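You operate a simulated robot arm through the tools that you are given. There is no shell and no other tool.

You run a simulated robot arm. Do the job below in one go: nothing can be reset, and whatever is moved stays where it is left.

## Task
Test the cargo and engine zones, silence the horn, then reset the panel.
Fine: leave the third test button alone.

Only the result counts: the job must be done as asked and must still hold three seconds after the hand-in. Knocking over, shifting, dropping, spilling or breaking anything else fails it.

## Robot
A 6-joint arm with a fingered hand, fixed in place. Base frame: the origin is at the foot of the arm, x ahead of it, y to its left, z up. Lengths are in m, angles in degrees, forces in N, time in s.
With the tool pointing down near the work surface it reaches from about 0.34 to 0.74 m from the base axis. Its first joint turns from -115.0 to 115.0 degrees. Payload 4 kg.
The tool frame sits at the grasp point between the pads (the TCP): z along the fingers, y along the line on which they close. The tips reach 0.026 m beyond it. The gripper opens to 0.132 m. The gripper's body begins 0.073 m behind the TCP. The gripper is a hand of 4 fingers: y runs from the thumb to the fingers, the wrist lies at [0, 0, -0.239] in the tool frame, and closing takes about 1.5 s.
Orientation is that of the tool frame in the base frame, as a unit quaternion [w, x, y, z]. With the fingers straight down and closing along the base's y, the tool's x points along the base's -x, its y along +y and its z along -z.

## Interface
- The arm moves only by the tool drive_tool. Its argument "moves" is one flat list of numbers, 6 for each row, row after row: the shift along the base's x, y, z in m, then the turn, a rotation vector about the base's x, y, z in degrees. In form: [tx, ty, tz, wx, wy, wz, tx, ty, tz, wx, wy, wz, ...]. A call has 1 to 20 rows; each row shifts and turns the commanded pose from where the row before left it. "claw" is the closure, from 0 (fully open) to 1 (shut), set as the call begins (left out, the last holds). Rows are played at 5 a second. More than 0.05 m and 8.6 degrees between two rows, or a gripper value outside its range, and nothing of the call is played. Where a pose cannot be reached the arm comes as near as it can. A force on the tool above 40 N (or 10 N above the force at the start of the call, whichever is more), or a blocked arm, ends the call early, and 0.2 s more pass. The fingers move at their own pace (about 0.153 m/s each) and stop on an object; they squeeze with about 31 N. The grip force told is the motor's: it shows also when the fingers shut on nothing. Time passes only in rows, and 0.2 s behind the last, so rows that do not move let the fingers close. It gives the time, the measured TCP pose, the force on the tool (base axes), the opening and the grip force at its end, in the units of the frame above (readings bear some noise), with the torque about the TCP (base axes, N m) and any sound that the robot's microphone picked up, and new pictures: "show" is both (left out), scene, wrist or none.
- Cameras (640 x 400 px; columns grow to the right, rows downward): "scene" is fixed at [0.3996, 0.4994, 1.5144]; the picture's right is [-1.00, 0.04, 0.00], its down [0.01, 0.33, -0.94] and it looks along [-0.04, -0.94, -0.33] (base axes); focal length 350 px, centre (320, 200). "wrist" rides on the gripper at [0.068, 0.002, -0.097] in the tool frame; the picture's right is [-0.02, 1.00, 0.00], its down [-0.82, -0.02, -0.58] and it looks along [-0.58, -0.01, 0.82] (tool axes); focal length 270 px, centre (320, 200). There is no depth. A picture from a camera that has moved, and an enlarged one, comes with that camera's place and axes in the base frame and with its lens.
- raise_lower(by): slides the trunk up (or, below 0, down) by that many m; the arm rides with it, the base frame stays. It gives what a move gives, with no picture.
- finger_targets(finger1, finger2, finger3, thumb_bend): sets how far each is bent, from 0 (flat) to 1 (curled in); at 0.3 the hand is open as for a grip, at 0.7 the pads meet at the TCP. One left out holds its place. A second passes; each finger stops where it meets its share of the squeeze, and holds until it gets a number again. A gripper value or a shape takes the hand back. It gives what a move gives, with no picture; readings hold the bend of each and the force on the fingers (four entries, about 0 where the hand has none), thumb and palm.
- grasp_type(shape): the hand has 4 fingers and takes this shape, open, in about a second: jaw (thumb against the fingers, like two jaws); tri (thumb and two fingers); tip (a fingertip pinch); poke (one finger out to press); point (the index stretched); flat (the hand flat); cup (the hand cupped); fist (a fist). The gripper value then closes the fingers along that shape, each until it touches; the sizes above hold for jaw. It gives what a move gives, with no picture.
- zoom(camera, box): a new picture of the part [left, top, right, bottom] of that camera's present view, enlarged. No time passes.
- job_done(): hands the job in; it is judged then, once.

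Places have to be worked out from the pictures, the camera data and where the tool is seen. Open the gripper and draw the arm clear of the work before you hand the job in, unless the task says otherwise.

The tools are called after "Request:" as a command line: name --argument value ..., lists and objects as JSON in quotes. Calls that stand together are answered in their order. drive_tool: Moves the arm, as the interface text tells. Its arguments: {"type":"object","properties":{"moves":{"type":"array","items":{"type":"number"}},"claw":{"type":"number"},"show":{"type":"string","enum":["both","scene","wrist","none"]}},"required":["moves"]} The other tools are called the same way: raise_lower (by) slides the trunk up or down; grasp_type (shape) gives the hand a shape; finger_targets (finger1, finger2, finger3, thumb_bend) moves the fingers one by one; zoom (camera, box) takes an enlarged picture of a part of a camera's view; job_done () hands the job in.

At the start:

```text
time_s: 0.0
position: [0.1377, -0.3483, 1.3195]
tool_rot: [0.0, -0.001, 1.0, 0.0]
wrist_force: [0.9, -0.2, -0.4]
torque: [-0.01, 0.01, 0.0]
grip_width: 0.1318
grasp_force: 0.1
shape: jaw
bend: [0.3, 0.3, 0.3, 0.3]
finger forces: [0.1, 0.0, 0.0, 0.0, 0.1, 0.1]
trunk travel left (down, up): [-0.925, 0.065]
```

scene: 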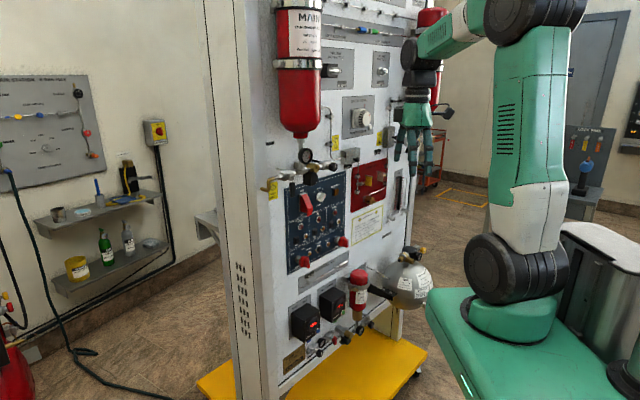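
wrist: 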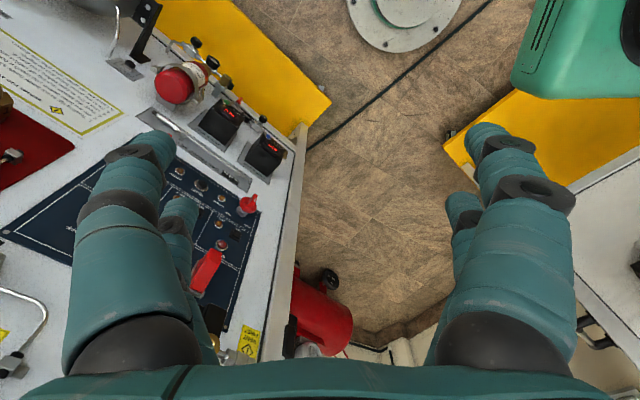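

The scene camera shows a rack with a dark-blue control panel, red guarded switch and other controls. I zoom in on the panel to read its labels before moving.

Request:
zoom --camera "scene" --box '[270, 160, 400, 280]'

Request:
zoom --camera "wrist" --box '[0, 100, 320, 360]'

Request:
zoom --camera "scene" --box '[280, 170, 350, 225]'

Request:
zoom --camera "scene" --box '[280, 220, 360, 280]'

```text
3.33 times, centred on (335, 220) of scene
camera zoom: at [0.3996, 0.4994, 1.5144], right [-1.0, 0.04, 0.0], down [0.01, 0.33, -0.94], along [-0.04, -0.94, -0.33], focal length 1168 px, centre (270, 133)
```

zoom: 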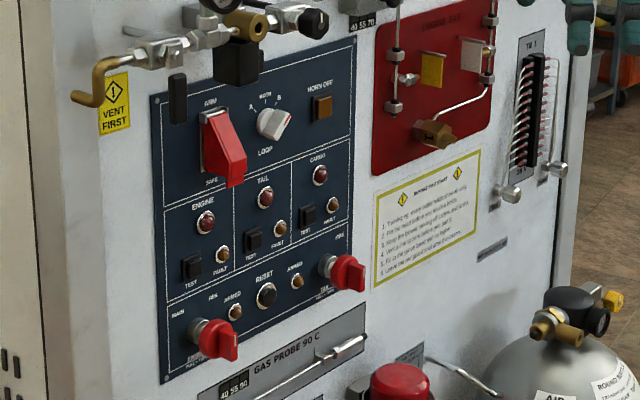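

```text
1.54 times, centred on (160, 230) of wrist
camera zoom: at [0.0714, -0.3452, 1.4165], right [0.02, 1.0, 0.0], down [0.82, -0.02, 0.58], along [0.58, -0.01, -0.82], focal length 416 px, centre (566, 154)
```

zoom: 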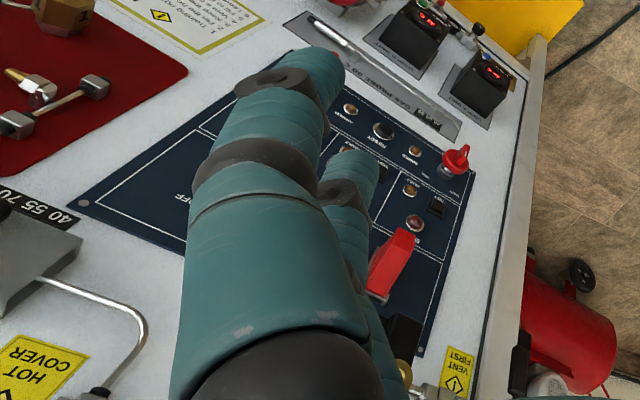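

```text
7.27 times, centred on (315, 198) of scene
camera zoom: at [0.3996, 0.4994, 1.5144], right [-1.0, 0.04, 0.0], down [0.01, 0.33, -0.94], along [-0.04, -0.94, -0.33], focal length 2547 px, centre (356, 218)
```

zoom: 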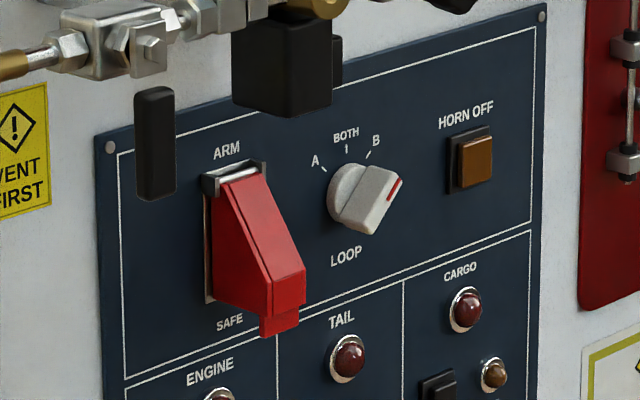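

```text
6.67 times, centred on (320, 250) of scene
camera zoom: at [0.3996, 0.4994, 1.5144], right [-1.0, 0.04, 0.0], down [0.01, 0.33, -0.94], along [-0.04, -0.94, -0.33], focal length 2335 px, centre (320, -133)
```

zoom: 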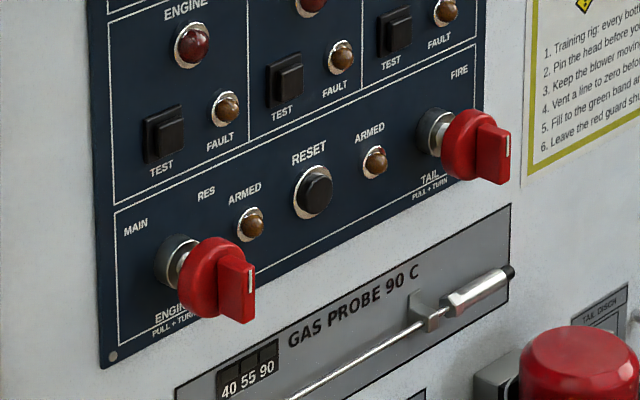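

Triangulating from both cameras, the panel is a vertical plane x−y≈0.946 facing (-0.7,+0.7,0). ENGINE TEST is near (0.431,-0.516,1.02), CARGO TEST near (0.313,-0.633,1.024), HORN OFF near (0.297,-0.649,1.139), and RESET near (0.356,-0.589,0.954). The hand is in free space, so I set the poke shape here and check it.

Request:
grasp_type --shape "poke"

Request:
drive_tool --moves '[0, 0, 0, 0, 0, 0]' --show "both"

```text
time_s: 0.9
position: [0.1387, -0.3481, 1.3201]
tool_rot: [0.0, 0.0, 1.0, 0.0]
wrist_force: [0.6, 0.5, -1.6]
torque: [-0.01, 0.03, -0.01]
grip_width: 0.0
grasp_force: 0.1
shape: poke
bend: [1.0, 1.0, 1.0, 0.34]
finger forces: [0.0, 0.0, 0.1, 0.0, 0.1, 0.0]
trunk travel left (down, up): [-0.925, 0.065]
```

```text
time_s: 1.3
position: [0.1381, -0.3473, 1.3204]
tool_rot: [0.0, 0.0, 1.0, 0.0]
wrist_force: [0.1, 0.2, -0.5]
torque: [0.03, 0.02, -0.01]
grip_width: 0.0001
grasp_force: 0.2
shape: poke
bend: [1.0, 1.0, 1.0, 0.34]
finger forces: [0.0, 0.0, 0.1, 0.1, 0.0, 0.0]
trunk travel left (down, up): [-0.925, 0.065]
camera wrist: at [0.0714, -0.3453, 1.4166], right [0.02, 1.0, 0.0], down [0.82, -0.02, 0.58], along [0.58, -0.01, -0.82], focal length 270 px, centre (320, 200)
```

scene: 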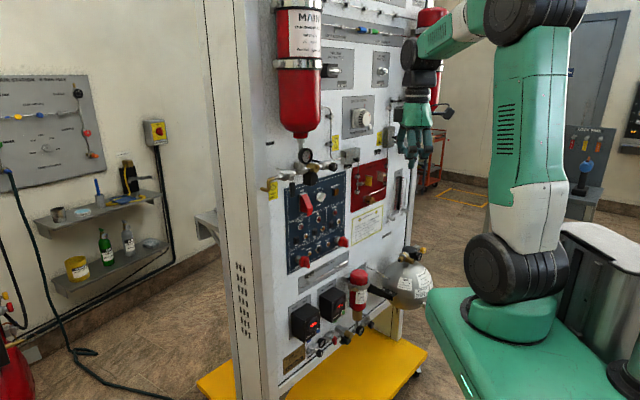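
wrist: 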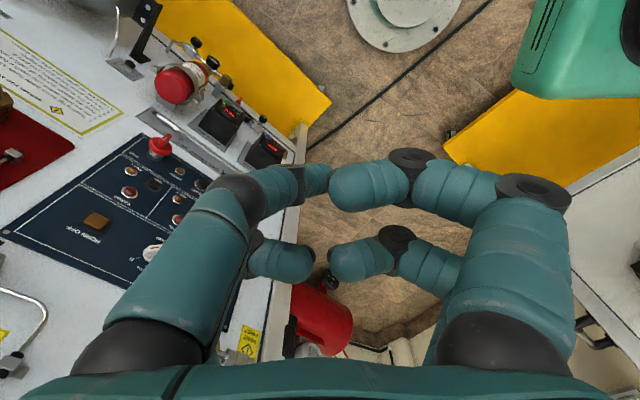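

The hand has changed shape, but I can't yet tell which digit sticks out. I zoom both cameras on the hand.

Request:
zoom --camera "scene" --box '[370, 80, 460, 180]'

Request:
zoom --camera "wrist" --box '[60, 120, 600, 400]'

```text
4.00 times, centred on (415, 130) of scene
camera zoom: at [0.3996, 0.4994, 1.5144], right [-1.0, 0.04, 0.0], down [0.01, 0.33, -0.94], along [-0.04, -0.94, -0.33], focal length 1401 px, centre (-60, 480)
```

zoom: 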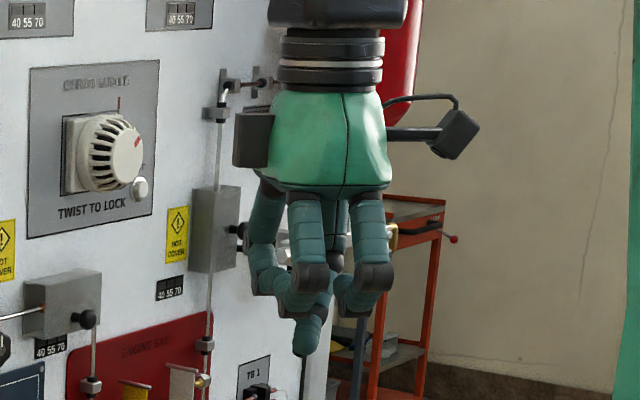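

```text
1.19 times, centred on (330, 260) of wrist
camera zoom: at [0.0714, -0.3453, 1.4166], right [0.02, 1.0, 0.0], down [0.82, -0.02, 0.58], along [0.58, -0.01, -0.82], focal length 320 px, centre (308, 129)
```

zoom: 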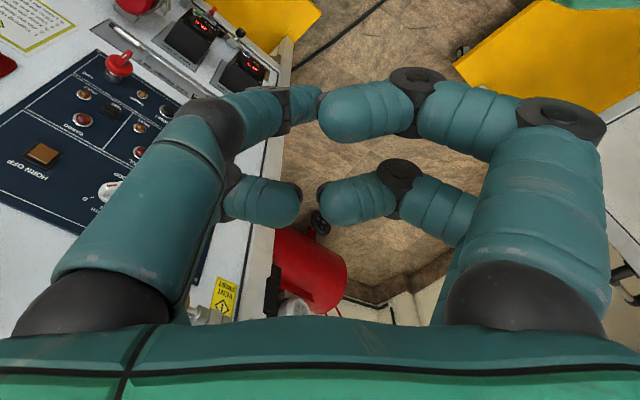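

In poke the thumb tip sits about 0.025 m past the TCP, and the curled knuckles are only about 0.03 m behind it. I try the point shape to see if it leaves more clearance.

Request:
grasp_type --shape "point"

Request:
drive_tool --moves '[0, 0, 0, 0, 0, 0]' --show "wrist"

Request:
zoom --camera "scene" --box '[370, 80, 460, 180]'

```text
time_s: 2.2
position: [0.138, -0.3468, 1.3202]
tool_rot: [-0.001, 0.001, 1.0, 0.0]
wrist_force: [1.0, 0.1, -0.7]
torque: [0.01, 0.01, 0.04]
grip_width: 0.0002
grasp_force: 0.1
shape: point
bend: [0.24, 0.99, 1.0, 0.39]
finger forces: [0.0, 0.0, 0.0, 0.1, 0.1, 0.0]
trunk travel left (down, up): [-0.925, 0.065]
```

```text
time_s: 2.6
position: [0.1382, -0.3493, 1.3198]
tool_rot: [0.0, 0.001, 1.0, 0.001]
wrist_force: [-0.4, 0.4, 0.5]
torque: [0.02, -0.01, 0.04]
grip_width: 0.0
grasp_force: 0.0
shape: point
bend: [0.2, 0.99, 1.0, 0.41]
finger forces: [0.0, 0.0, 0.0, 0.1, 0.0, 0.0]
trunk travel left (down, up): [-0.925, 0.065]
camera wrist: at [0.0714, -0.3452, 1.4166], right [0.02, 1.0, 0.0], down [0.82, -0.02, 0.58], along [0.58, -0.01, -0.82], focal length 270 px, centre (320, 200)
```

wrist: 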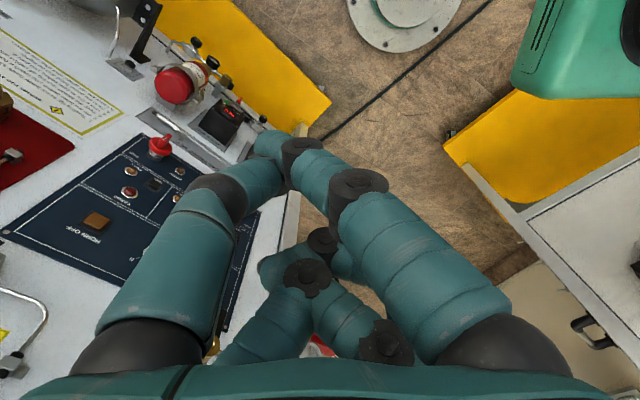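

```text
4.00 times, centred on (415, 130) of scene
camera zoom: at [0.3996, 0.4994, 1.5144], right [-1.0, 0.04, 0.0], down [0.01, 0.33, -0.94], along [-0.04, -0.94, -0.33], focal length 1401 px, centre (-60, 480)
```

zoom: 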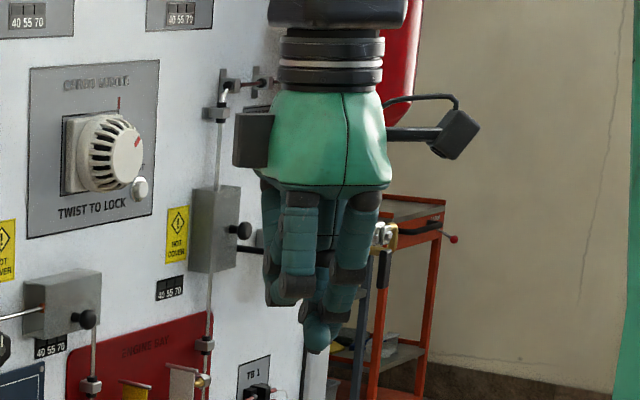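

The finger is still slowly moving (bend 0.24 to 0.20), so I wait a moment for the final point shape.

Request:
drive_tool --moves '[0, 0, 0, 0, 0, 0, 0, 0, 0, 0, 0, 0, 0, 0, 0, 0, 0, 0, 0, 0, 0, 0, 0, 0, 0, 0, 0, 0, 0, 0]' --show "wrist"

Request:
zoom --camera "scene" --box '[380, 100, 450, 180]'

```text
time_s: 3.8
position: [0.1385, -0.3484, 1.3205]
tool_rot: [0.001, 0.0, 1.0, 0.0]
wrist_force: [-0.5, -0.3, -0.1]
torque: [-0.05, 0.01, 0.01]
grip_width: 0.0
grasp_force: 0.0
shape: point
bend: [0.13, 0.99, 1.0, 0.43]
finger forces: [0.0, 0.1, 0.0, 0.0, 0.0, 0.1]
trunk travel left (down, up): [-0.925, 0.065]
camera wrist: at [0.0714, -0.3452, 1.4166], right [0.02, 1.0, 0.0], down [0.82, -0.02, 0.58], along [0.58, -0.01, -0.82], focal length 270 px, centre (320, 200)
```

wrist: 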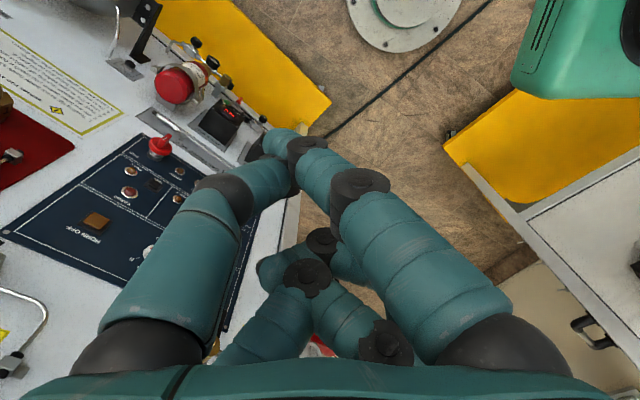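

```text
5.00 times, centred on (415, 140) of scene
camera zoom: at [0.3996, 0.4994, 1.5144], right [-1.0, 0.04, 0.0], down [0.01, 0.33, -0.94], along [-0.04, -0.94, -0.33], focal length 1751 px, centre (-155, 500)
```

zoom: 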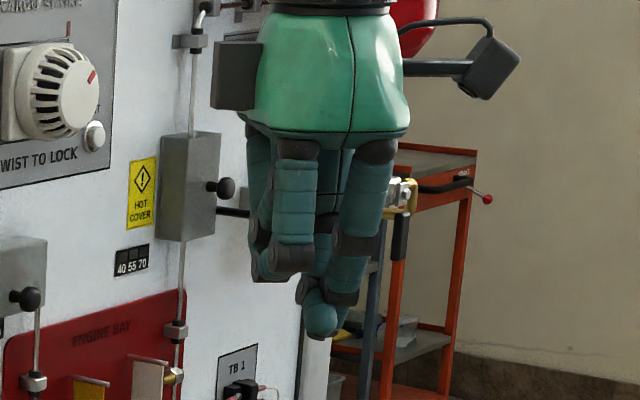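

The point finger still leans against the thumb. I try explicit bends, with the index flat and everything else curled, to get a clearer single poking finger.

Request:
finger_targets --finger1 0.0 --finger2 1.0 --finger3 1.0 --thumb_bend 1.0

Request:
drive_tool --moves '[0, 0, 0, 0, 0, 0, 0, 0, 0, 0, 0, 0]' --show "wrist"

Request:
zoom --camera "scene" --box '[380, 100, 450, 180]'

```text
time_s: 4.8
position: [0.1385, -0.3478, 1.3199]
tool_rot: [0.0, 0.0, 1.0, 0.0]
wrist_force: [0.1, 0.6, 0.6]
torque: [0.02, -0.02, -0.01]
grip_width: 0.0037
grasp_force: 0.1
shape: fingers
bend: [0.16, 0.91, 1.0, 0.85]
finger forces: [0.0, 0.0, 0.0, 0.0, 0.0, 0.0]
trunk travel left (down, up): [-0.925, 0.065]
```

```text
time_s: 5.4
position: [0.1389, -0.3478, 1.3201]
tool_rot: [0.0, 0.001, 1.0, 0.0]
wrist_force: [-0.2, 0.2, 0.4]
torque: [-0.02, 0.01, 0.02]
grip_width: 0.0039
grasp_force: 0.1
shape: fingers
bend: [0.16, 0.91, 1.0, 0.85]
finger forces: [0.1, 0.1, 0.0, 0.1, 0.0, 0.0]
trunk travel left (down, up): [-0.925, 0.065]
camera wrist: at [0.0714, -0.3452, 1.4166], right [0.02, 1.0, 0.0], down [0.82, -0.02, 0.58], along [0.58, -0.01, -0.82], focal length 270 px, centre (320, 200)
```

wrist: 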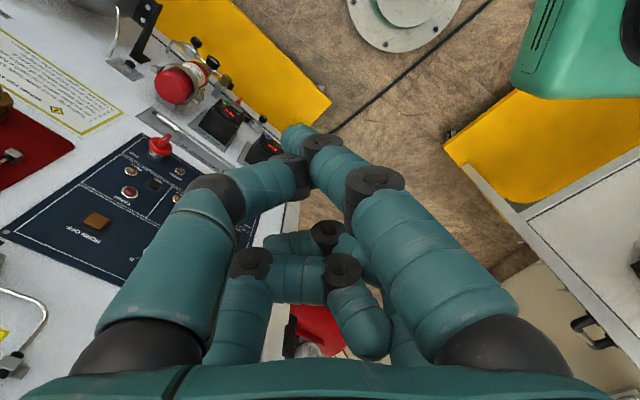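

```text
5.00 times, centred on (415, 140) of scene
camera zoom: at [0.3996, 0.4994, 1.5144], right [-1.0, 0.04, 0.0], down [0.01, 0.33, -0.94], along [-0.04, -0.94, -0.33], focal length 1751 px, centre (-155, 500)
```

zoom: 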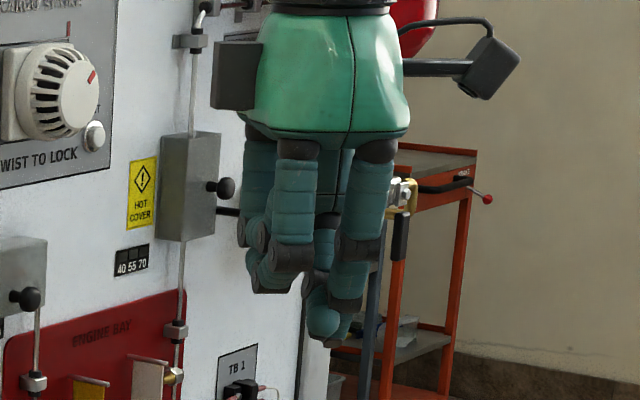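

The index and thumb tangle in that shape, so I go back to poke. Its tip lies close to the tool axis and its envelope narrows like a cone. I then yaw the downward tool by -45° in free space so it will tilt squarely toward the panel.

Request:
grasp_type --shape "poke"

Request:
drive_tool --moves '[0, 0, 0, 0, 0, -7.5, 0, 0, 0, 0, 0, -7.5, 0, 0, 0, 0, 0, -7.5, 0, 0, 0, 0, 0, -7.5, 0, 0, 0, 0, 0, -7.5, 0, 0, 0, 0, 0, -7.5, 0, 0, 0, 0, 0, 0]' --show "both"

```text
time_s: 6.3
position: [0.1385, -0.3477, 1.3198]
tool_rot: [0.0, 0.0, 1.0, 0.001]
wrist_force: [0.0, 1.0, 0.5]
torque: [0.01, 0.01, 0.03]
grip_width: 0.0
grasp_force: 0.1
shape: poke
bend: [1.0, 1.0, 1.0, 0.34]
finger forces: [0.1, 0.0, 0.0, 0.0, 0.0, 0.1]
trunk travel left (down, up): [-0.925, 0.065]
```

```text
time_s: 7.9
position: [0.1375, -0.3485, 1.3208]
tool_rot: [0.0, 0.383, 0.924, 0.0]
wrist_force: [0.3, 0.6, -0.1]
torque: [-0.01, -0.01, -0.03]
grip_width: 0.0
grasp_force: 0.0
shape: poke
bend: [1.0, 1.0, 1.0, 0.34]
finger forces: [0.0, 0.0, 0.0, 0.0, 0.1, 0.0]
trunk travel left (down, up): [-0.925, 0.065]
camera wrist: at [0.0925, -0.2971, 1.4169], right [0.73, 0.69, 0.0], down [0.56, -0.59, 0.58], along [0.4, -0.42, -0.82], focal length 270 px, centre (320, 200)
```

scene: 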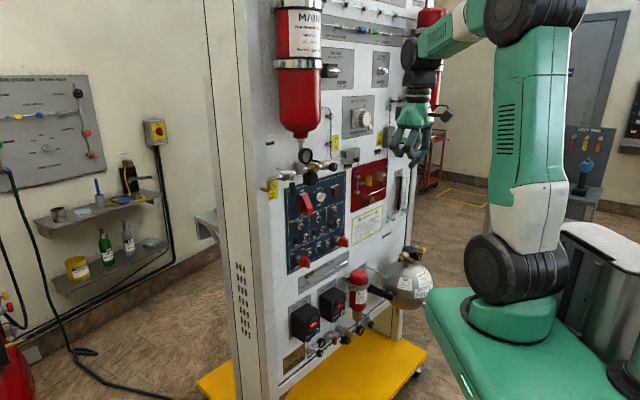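
wrist: 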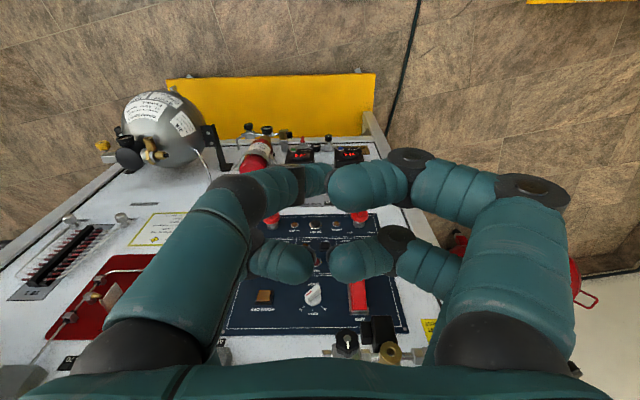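

The wrist view now shows the panel square-on, so the -45° yaw matches the rack. I tilt the tool toward the panel while lowering and easing forward, doing about half of it first.

Request:
drive_tool --moves '[0.0087, -0.0138, -0.027, -5.786, -5.786, 0, 0.0087, -0.0138, -0.027, -5.786, -5.786, 0, 0.0087, -0.0138, -0.027, -5.786, -5.786, 0, 0.0087, -0.0138, -0.027, -5.786, -5.786, 0, 0.0087, -0.0138, -0.027, -5.786, -5.786, 0, 0, 0, 0, 0, 0, 0]' --show "both"

```text
time_s: 9.3
position: [0.21, -0.427, 1.2458]
tool_rot: [0.307, 0.366, 0.869, -0.128]
wrist_force: [0.0, -0.4, -0.8]
torque: [0.01, -0.01, -0.02]
grip_width: 0.0
grasp_force: 0.1
shape: poke
bend: [1.0, 1.0, 1.0, 0.34]
finger forces: [0.1, 0.1, 0.0, 0.1, 0.0, 0.0]
out of reach, approached as far as the arm can: row 5
trunk travel left (down, up): [-0.925, 0.065]
camera wrist: at [0.1326, -0.3429, 1.2793], right [0.73, 0.68, 0.02], down [0.18, -0.21, 0.96], along [0.66, -0.7, -0.27], focal length 270 px, centre (320, 200)
```

scene: 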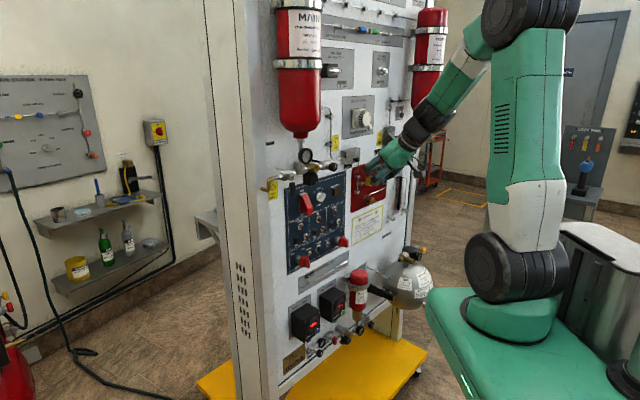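
wrist: 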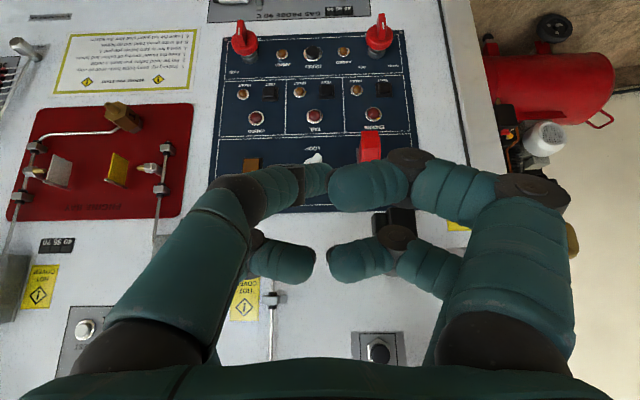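

The arm hit its inner reach limit because the shoulder is too high for this tilt. The tip is about 0.2 m off the panel, so I lower the trunk in steps to give the arm room.

Request:
raise_lower --by -0.15

Request:
drive_tool --moves '[0, 0, 0.02, 0, 0, 0, 0, 0, 0.02, 0, 0, 0]' --show "both"

```text
time_s: 11.1
position: [0.2113, -0.4254, 1.0969]
tool_rot: [0.307, 0.367, 0.869, -0.129]
wrist_force: [-0.7, -0.4, -0.2]
torque: [0.0, 0.02, 0.0]
grip_width: 0.0
grasp_force: 0.0
shape: poke
bend: [1.0, 1.0, 1.0, 0.34]
finger forces: [0.0, 0.0, 0.0, 0.0, 0.0, 0.1]
trunk travel left (down, up): [-0.775, 0.215]
```

```text
time_s: 11.7
position: [0.2093, -0.4254, 1.1367]
tool_rot: [0.307, 0.367, 0.869, -0.129]
wrist_force: [0.7, -0.4, -0.1]
torque: [-0.02, 0.01, 0.0]
grip_width: 0.0
grasp_force: 0.1
shape: poke
bend: [1.0, 1.0, 1.0, 0.34]
finger forces: [0.0, 0.0, 0.1, 0.1, 0.0, 0.0]
trunk travel left (down, up): [-0.775, 0.215]
camera wrist: at [0.1335, -0.3428, 1.1691], right [0.73, 0.68, 0.02], down [0.18, -0.21, 0.96], along [0.66, -0.7, -0.27], focal length 270 px, centre (320, 200)
```

scene: 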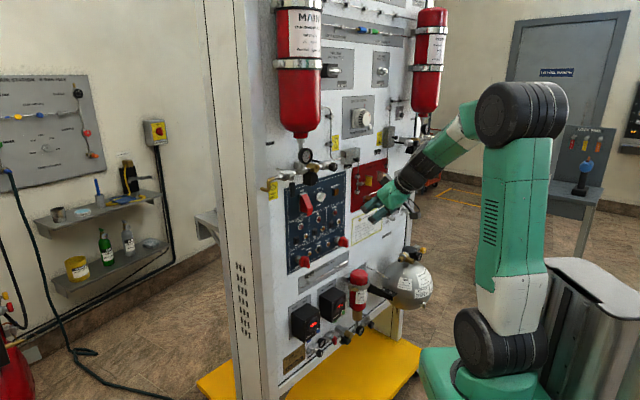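
wrist: 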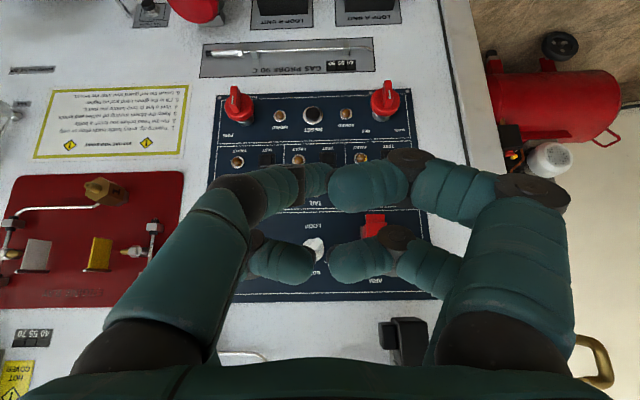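

The arm now follows commands exactly: tilt is about 39° from down and 51° remains. I lower the trunk another 0.2 m, which keeps the hand about 0.2 m off the rack, then finish the tilt while easing up and forward.

Request:
raise_lower --by -0.2

Request:
drive_tool --moves '[0.008, -0.008, 0.014, -6.0, -6.0, 0.1, 0.008, -0.008, 0.014, -6.0, -6.0, 0.1, 0.008, -0.008, 0.014, -6.0, -6.0, 0.1, 0.008, -0.008, 0.014, -6.0, -6.0, 0.1, 0.008, -0.008, 0.014, -6.0, -6.0, 0.1, 0.008, -0.008, 0.014, -6.0, -6.0, 0.1, 0, 0, 0, 0, 0, 0]' --show "both"

```text
time_s: 13.8
position: [0.2103, -0.428, 0.9348]
tool_rot: [0.307, 0.367, 0.869, -0.129]
wrist_force: [0.5, 0.5, 0.3]
torque: [-0.01, 0.04, 0.01]
grip_width: 0.0001
grasp_force: 0.1
shape: poke
bend: [1.0, 1.0, 1.0, 0.34]
finger forces: [0.0, 0.0, 0.0, 0.0, 0.0, 0.0]
trunk travel left (down, up): [-0.575, 0.415]
```

```text
time_s: 15.4
position: [0.32, -0.4661, 1.239]
tool_rot: [0.606, 0.298, 0.695, -0.247]
wrist_force: [0.0, 0.1, -0.1]
torque: [0.01, 0.02, 0.01]
grip_width: 0.0001
grasp_force: 0.0
shape: poke
bend: [1.0, 1.0, 1.0, 0.34]
finger forces: [0.0, 0.1, 0.0, 0.1, 0.1, 0.0]
out of reach, approached as far as the arm can: row 1, 2, 3, 4, 5, 6
trunk travel left (down, up): [-0.575, 0.415]
camera wrist: at [0.2498, -0.3867, 1.1853], right [0.71, 0.7, 0.04], down [-0.34, 0.3, 0.89], along [0.61, -0.65, 0.45], focal length 270 px, centre (320, 200)
```

scene: 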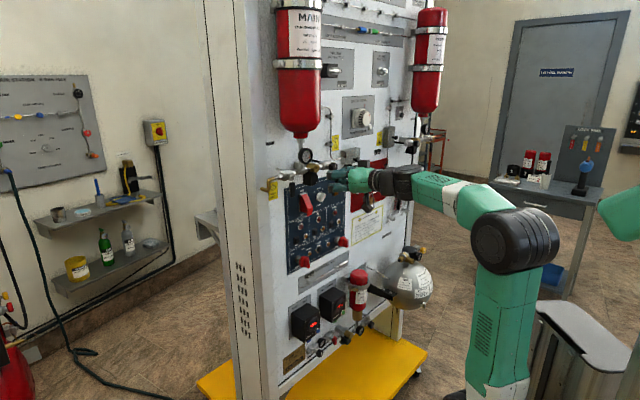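
wrist: 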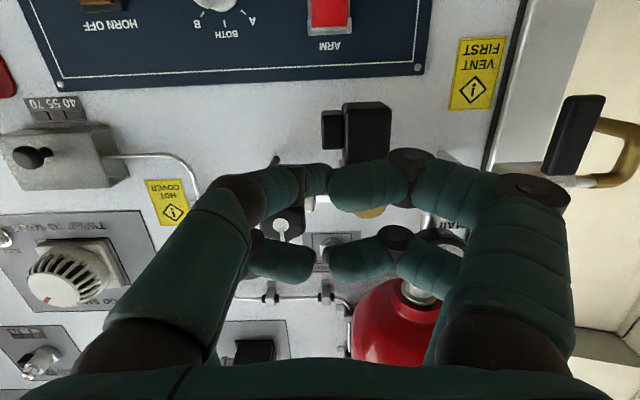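

The arm drifted up and forward while seeking a reachable pose. It is now at w≈0.11 m from the panel near z=1.24, with no contact force. I back straight away from the panel first, checking that the arm follows.

Request:
drive_tool --moves '[-0.014, 0.014, 0, 0, 0, 0, -0.014, 0.014, 0, 0, 0, 0, -0.014, 0.014, 0, 0, 0, 0]' --show "both"

```text
time_s: 16.2
position: [0.2785, -0.4227, 1.2392]
tool_rot: [0.604, 0.298, 0.697, -0.245]
wrist_force: [-0.7, 0.0, -0.4]
torque: [0.04, 0.01, 0.0]
grip_width: 0.0
grasp_force: 0.1
shape: poke
bend: [1.0, 1.0, 1.0, 0.34]
finger forces: [0.0, 0.0, 0.1, 0.0, 0.0, 0.1]
trunk travel left (down, up): [-0.575, 0.415]
camera wrist: at [0.2077, -0.3441, 1.1862], right [0.71, 0.7, 0.04], down [-0.34, 0.29, 0.89], along [0.61, -0.65, 0.45], focal length 270 px, centre (320, 200)
```

scene: 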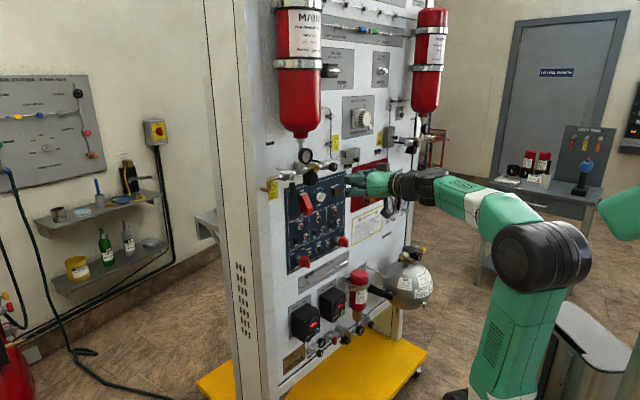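
wrist: 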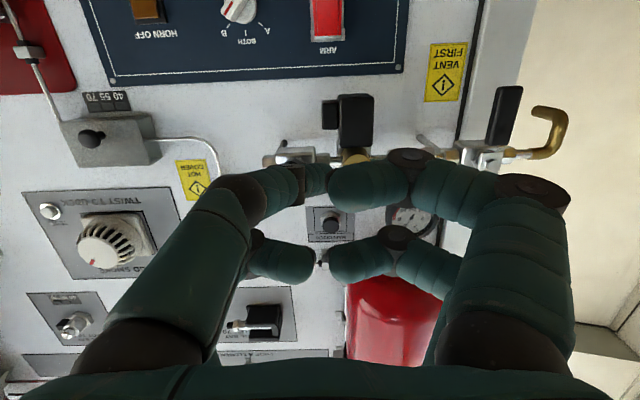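

The arm followed exactly and the tip is now about 0.15 m off the panel with the forearm level. I lower the trunk 0.2 m to bring the hand to button height, then look.

Request:
raise_lower --by -0.2

Request:
drive_tool --moves '[0, 0, 0, 0, 0, 0]' --show "both"

```text
time_s: 18.4
position: [0.279, -0.4227, 1.0398]
tool_rot: [0.604, 0.299, 0.697, -0.245]
wrist_force: [-0.3, 0.2, 0.6]
torque: [-0.03, 0.04, -0.04]
grip_width: 0.0003
grasp_force: 0.1
shape: poke
bend: [1.0, 1.0, 1.0, 0.34]
finger forces: [0.0, 0.0, 0.0, 0.0, 0.0, 0.1]
trunk travel left (down, up): [-0.375, 0.615]
```

```text
time_s: 18.8
position: [0.2782, -0.4222, 1.0383]
tool_rot: [0.604, 0.299, 0.697, -0.246]
wrist_force: [-0.2, 1.2, 0.2]
torque: [0.03, 0.01, 0.0]
grip_width: 0.0001
grasp_force: 0.0
shape: poke
bend: [1.0, 1.0, 1.0, 0.34]
finger forces: [0.0, 0.1, 0.1, 0.1, 0.0, 0.1]
trunk travel left (down, up): [-0.375, 0.615]
camera wrist: at [0.2078, -0.3444, 0.9861], right [0.71, 0.7, 0.04], down [-0.34, 0.29, 0.89], along [0.61, -0.65, 0.45], focal length 270 px, centre (320, 200)
```

scene: 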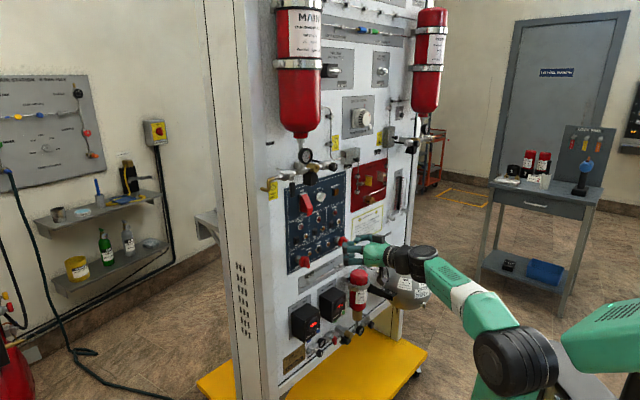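
wrist: 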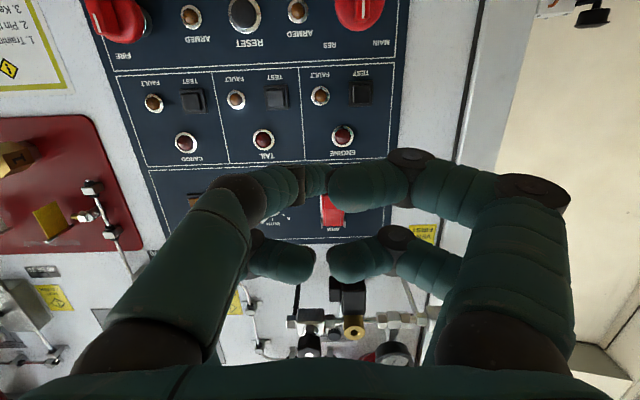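

The wrist view clearly shows the upside-down panel with the three TEST buttons, and ENGINE TEST projects near (0.430,-0.516,1.01). I level the remaining 8.7° of pitch by turning about the TCP and back off slightly, then zoom on the fingertip and the buttons.

Request:
drive_tool --moves '[0, 0, 0, -3.05, -3.05, 0, 0, 0, 0, -3.05, -3.05, 0, 0, 0, 0, 0, 0, 0]' --show "both"

Request:
zoom --camera "wrist" --box '[240, 130, 400, 230]'

Request:
zoom --camera "wrist" --box '[80, 0, 420, 210]'

```text
time_s: 19.6
position: [0.2867, -0.4134, 1.1016]
tool_rot: [0.649, 0.285, 0.655, -0.262]
wrist_force: [0.3, -0.1, 0.0]
torque: [0.0, 0.0, 0.01]
grip_width: 0.0
grasp_force: 0.2
shape: poke
bend: [1.0, 1.0, 1.0, 0.34]
finger forces: [0.0, 0.0, 0.0, 0.1, 0.1, 0.0]
out of reach, approached as far as the arm can: row 1, 2
trunk travel left (down, up): [-0.375, 0.615]
camera wrist: at [0.2212, -0.3402, 1.0341], right [0.71, 0.7, 0.05], down [-0.42, 0.37, 0.83], along [0.56, -0.61, 0.56], focal length 270 px, centre (320, 200)
```

scene: 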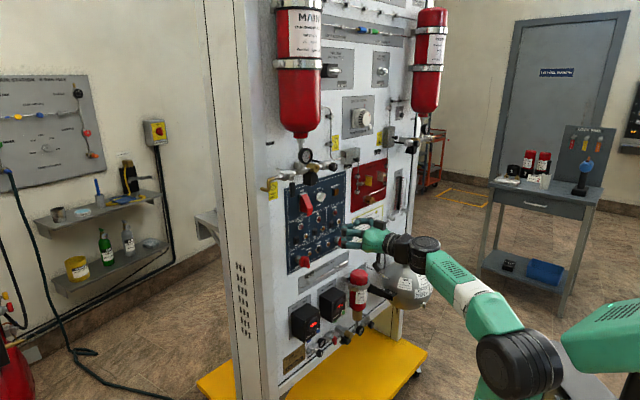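
wrist: 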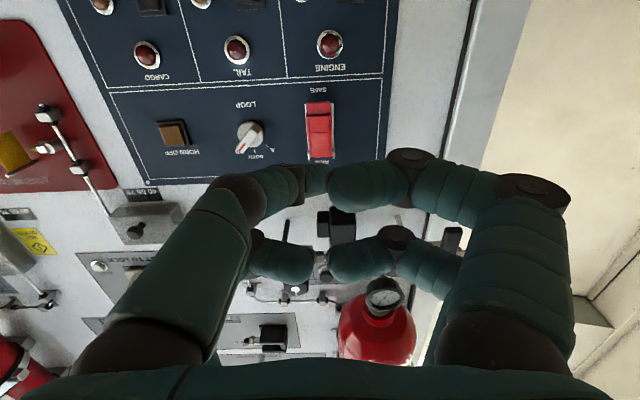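

```text
4.00 times, centred on (320, 180) of wrist
camera zoom: at [0.2212, -0.3402, 1.0341], right [0.71, 0.7, 0.05], down [-0.42, 0.37, 0.83], along [0.56, -0.61, 0.56], focal length 1081 px, centre (320, 280)
```

zoom: 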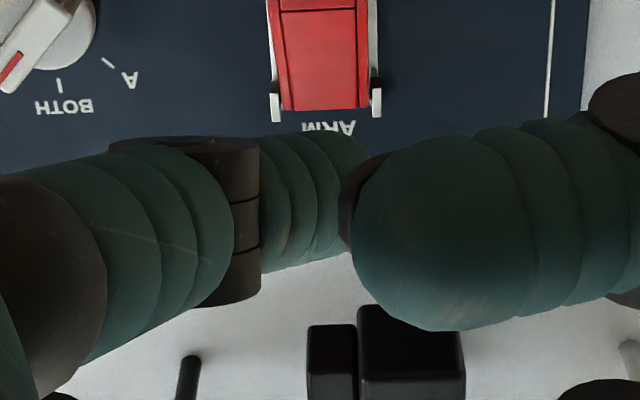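

```text
1.88 times, centred on (250, 105) of wrist
camera zoom: at [0.2212, -0.3402, 1.0341], right [0.71, 0.7, 0.05], down [-0.42, 0.37, 0.83], along [0.56, -0.61, 0.56], focal length 509 px, centre (452, 379)
```

zoom: 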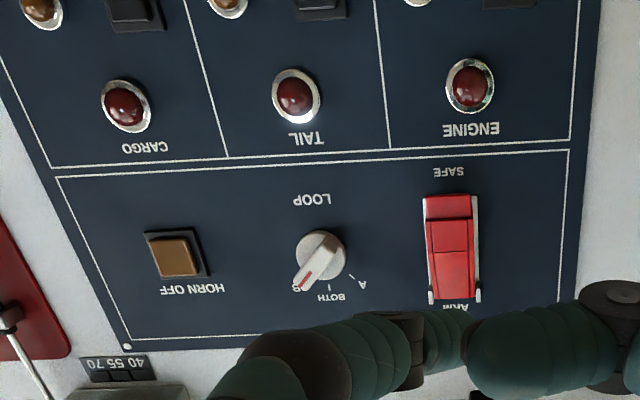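

Levelling hit a wrist limit and lifted the hand to z≈1.10, though the tool is now level within about 1°. The forearm must not slope down toward the wrist, so I lower the trunk and raise the arm by equal amounts. That gives the wrist margin while the hand stays at a safe height.

Request:
raise_lower --by -0.1

Request:
drive_tool --moves '[0, 0, 0.025, 0, 0, 0, 0, 0, 0.025, 0, 0, 0, 0, 0, 0.025, 0, 0, 0, 0, 0, 0.025, 0, 0, 0]' --show "none"

Request:
raise_lower --by -0.1

Request:
drive_tool --moves '[0, 0, 0, 0, 0, 0]' --show "both"

```text
time_s: 20.9
position: [0.2861, -0.4145, 1.0001]
tool_rot: [0.649, 0.284, 0.655, -0.261]
wrist_force: [0.8, -0.2, -0.8]
torque: [0.01, -0.02, -0.01]
grip_width: 0.0
grasp_force: 0.1
shape: poke
bend: [1.0, 1.0, 1.0, 0.34]
finger forces: [0.0, 0.0, 0.1, 0.0, 0.0, 0.0]
trunk travel left (down, up): [-0.275, 0.715]
```

```text
time_s: 21.9
position: [0.2868, -0.4149, 1.1007]
tool_rot: [0.649, 0.285, 0.655, -0.262]
wrist_force: [0.1, 0.4, -0.1]
torque: [0.01, -0.01, 0.02]
grip_width: 0.0
grasp_force: 0.1
shape: poke
bend: [1.0, 1.0, 1.0, 0.34]
finger forces: [0.1, 0.0, 0.0, 0.0, 0.0, 0.1]
trunk travel left (down, up): [-0.275, 0.715]
```

```text
time_s: 23.2
position: [0.2868, -0.4149, 1.0011]
tool_rot: [0.649, 0.285, 0.655, -0.261]
wrist_force: [0.5, 0.9, -0.4]
torque: [0.01, 0.03, -0.02]
grip_width: 0.0
grasp_force: 0.1
shape: poke
bend: [1.0, 1.0, 1.0, 0.34]
finger forces: [0.0, 0.1, 0.0, 0.0, 0.0, 0.1]
trunk travel left (down, up): [-0.175, 0.815]
```

```text
time_s: 23.6
position: [0.2869, -0.4153, 1.0006]
tool_rot: [0.649, 0.285, 0.655, -0.262]
wrist_force: [0.2, 0.3, -0.4]
torque: [0.01, 0.01, 0.01]
grip_width: 0.0
grasp_force: 0.0
shape: poke
bend: [1.0, 1.0, 1.0, 0.34]
finger forces: [0.0, 0.0, 0.0, 0.0, 0.0, 0.0]
trunk travel left (down, up): [-0.175, 0.815]
camera wrist: at [0.2226, -0.3409, 0.9342], right [0.71, 0.7, 0.05], down [-0.42, 0.37, 0.83], along [0.56, -0.61, 0.56], focal length 270 px, centre (320, 200)
```

scene: 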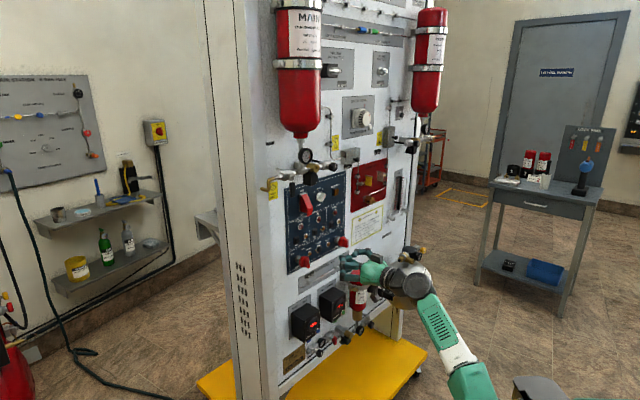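
wrist: 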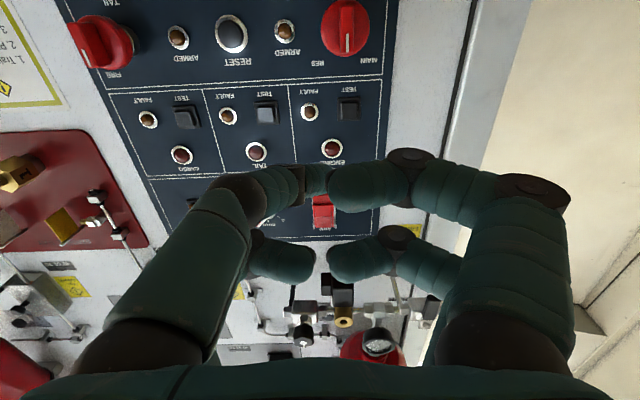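

The forearm now slopes up, so the wrist has margin. The recomputed panel positions are consistent: TESTs at z≈1.010 with an even 0.080 m spacing, RESET at z≈0.943, HORN OFF at z≈1.129. I apply a small levelling correction, then zoom in to find exactly where the poking tip is.

Request:
drive_tool --moves '[0, 0, 0, -1.96, 0.26, 0.5, 0, 0, 0, 0, 0, 0]' --show "wrist"

Request:
zoom --camera "scene" --box '[325, 235, 405, 290]'

Request:
zoom --camera "wrist" --box '[220, 120, 440, 260]'

```text
time_s: 24.2
position: [0.2889, -0.4135, 1.0007]
tool_rot: [0.654, 0.27, 0.653, -0.271]
wrist_force: [-0.3, 0.0, 0.2]
torque: [0.01, -0.02, -0.03]
grip_width: 0.0001
grasp_force: 0.0
shape: poke
bend: [1.0, 1.0, 1.0, 0.34]
finger forces: [0.0, 0.0, 0.0, 0.1, 0.0, 0.0]
trunk travel left (down, up): [-0.175, 0.815]
camera wrist: at [0.2222, -0.3435, 0.9321], right [0.71, 0.71, 0.02], down [-0.42, 0.4, 0.82], along [0.57, -0.59, 0.58], focal length 270 px, centre (320, 200)
```

wrist: 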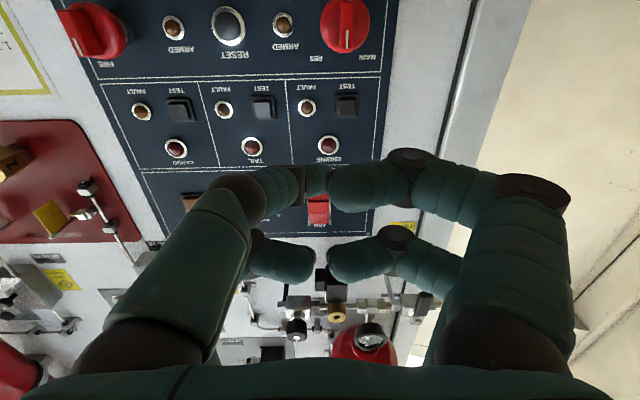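

```text
7.27 times, centred on (365, 262) of scene
camera zoom: at [0.3996, 0.4994, 1.5144], right [-1.0, 0.04, 0.0], down [0.01, 0.33, -0.94], along [-0.04, -0.94, -0.33], focal length 2547 px, centre (-7, -254)
```

zoom: 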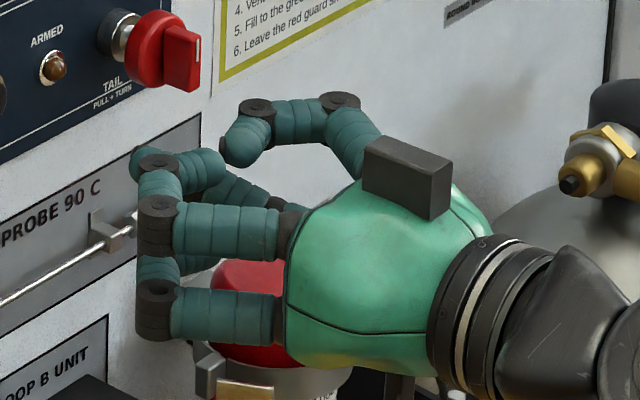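

```text
2.86 times, centred on (330, 190) of wrist
camera zoom: at [0.2222, -0.3435, 0.9321], right [0.71, 0.71, 0.02], down [-0.42, 0.4, 0.82], along [0.57, -0.59, 0.58], focal length 772 px, centre (291, 229)
```

zoom: 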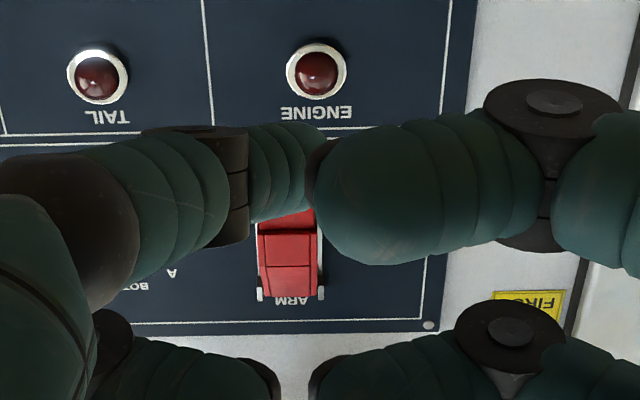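

The scene zoom shows the poking thumb tip about 0.024 m ahead of the TCP and close to the tool axis, with the other knuckles well behind it. Cargo is named first, so I slide sideways to u≈-0.222 while still about 0.15 m off the panel.

Request:
drive_tool --moves '[-0.0136, -0.0136, 0.0013, 0, 0, 0, -0.0136, -0.0136, 0.0013, 0, 0, 0, -0.0136, -0.0136, 0.0013, 0, 0, 0, -0.0136, -0.0136, 0.0013, 0, 0, 0, -0.0136, -0.0136, 0.0013, 0, 0, 0, -0.0136, -0.0136, 0.0013, 0, 0, 0, -0.0136, -0.0136, 0.0013, 0, 0, 0, 0, 0, 0, 0, 0, 0]' --show "both"

```text
time_s: 26.1
position: [0.1927, -0.5075, 1.0082]
tool_rot: [0.654, 0.27, 0.653, -0.272]
wrist_force: [0.5, 0.7, -0.4]
torque: [-0.01, -0.03, 0.0]
grip_width: 0.0
grasp_force: 0.0
shape: poke
bend: [1.0, 1.0, 1.0, 0.34]
finger forces: [0.0, 0.0, 0.1, 0.1, 0.0, 0.0]
trunk travel left (down, up): [-0.175, 0.815]
camera wrist: at [0.1264, -0.4379, 0.9406], right [0.71, 0.71, 0.02], down [-0.42, 0.39, 0.82], along [0.57, -0.59, 0.58], focal length 270 px, centre (320, 200)
```

scene: 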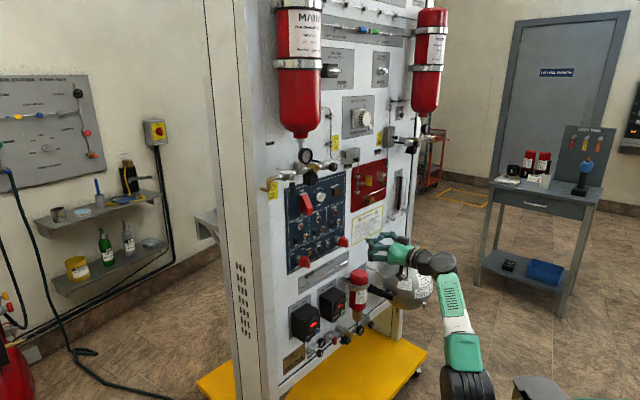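
wrist: 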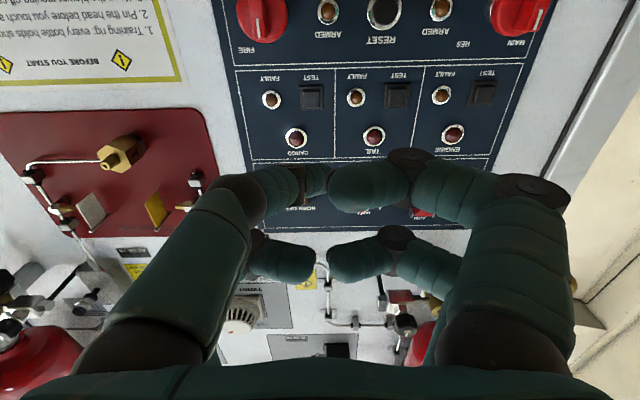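

The tool is level and square, and the cargo TEST button sits about 8 px left of the tool axis, i.e. 8-9 mm further along -u at z≈1.010. I correct by that and advance to about 0.05 m from the panel.

Request:
drive_tool --moves '[-0.0067, -0.0067, 0.002, 0, 0, 0, 0.014, -0.014, 0, 0, 0, 0, 0.014, -0.014, 0, 0, 0, 0, 0.014, -0.014, 0, 0, 0, 0, 0.014, -0.014, 0, 0, 0, 0, 0.014, -0.014, 0, 0, 0, 0, 0, 0, 0, 0, 0, 0]' --show "both"

Request:
zoom --camera "scene" --box '[310, 200, 410, 270]'

Request:
zoom --camera "wrist" --box '[200, 40, 440, 200]'

```text
time_s: 27.6
position: [0.2571, -0.5867, 1.013]
tool_rot: [0.653, 0.27, 0.653, -0.271]
wrist_force: [0.1, -0.3, 0.2]
torque: [-0.04, 0.0, 0.01]
grip_width: 0.0
grasp_force: 0.1
shape: poke
bend: [1.0, 1.0, 1.0, 0.34]
finger forces: [0.0, 0.0, 0.0, 0.0, 0.1, 0.1]
trunk travel left (down, up): [-0.175, 0.815]
camera wrist: at [0.1905, -0.5161, 0.9442], right [0.71, 0.71, 0.02], down [-0.42, 0.39, 0.82], along [0.57, -0.59, 0.58], focal length 270 px, centre (320, 200)
```

scene: 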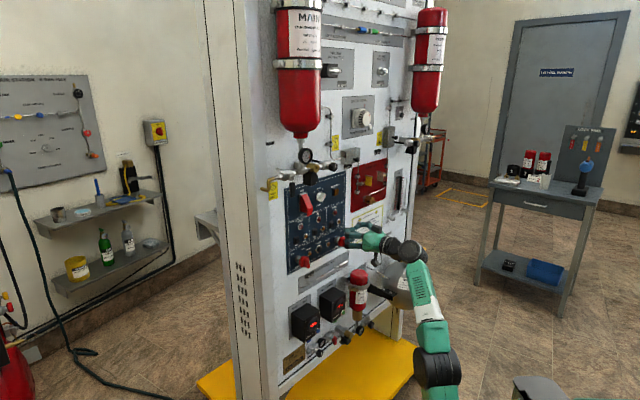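
wrist: 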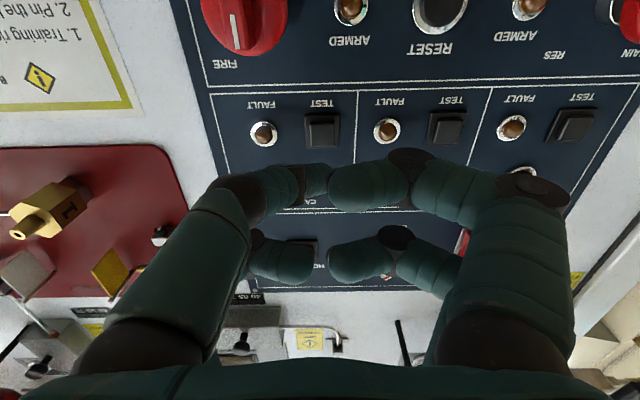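

```text
5.71 times, centred on (360, 235) of scene
camera zoom: at [0.3996, 0.4994, 1.5144], right [-1.0, 0.04, 0.0], down [0.01, 0.33, -0.94], along [-0.04, -0.94, -0.33], focal length 2002 px, centre (91, 0)
```

zoom: 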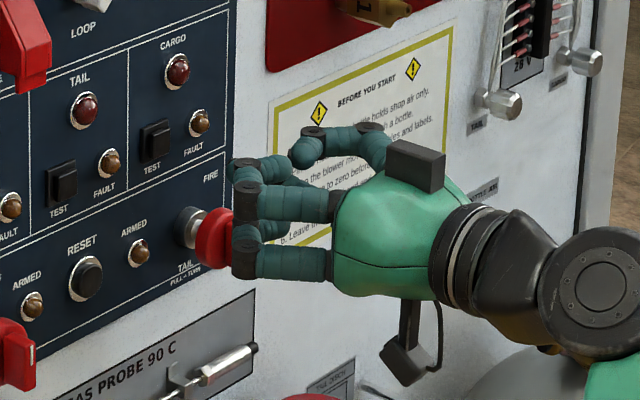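

```text
2.50 times, centred on (320, 120) of wrist
camera zoom: at [0.1905, -0.5161, 0.9442], right [0.71, 0.71, 0.02], down [-0.42, 0.39, 0.82], along [0.57, -0.59, 0.58], focal length 676 px, centre (320, 400)
```

zoom: 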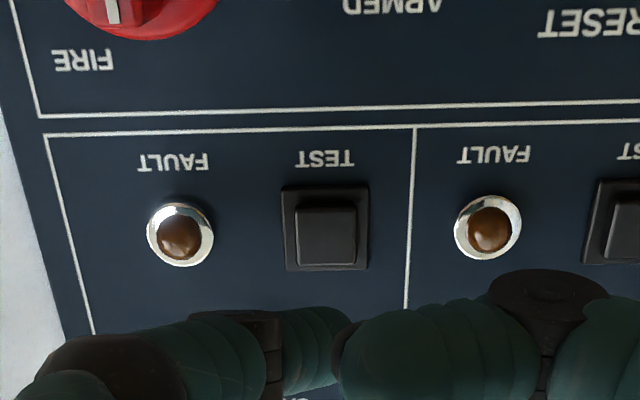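

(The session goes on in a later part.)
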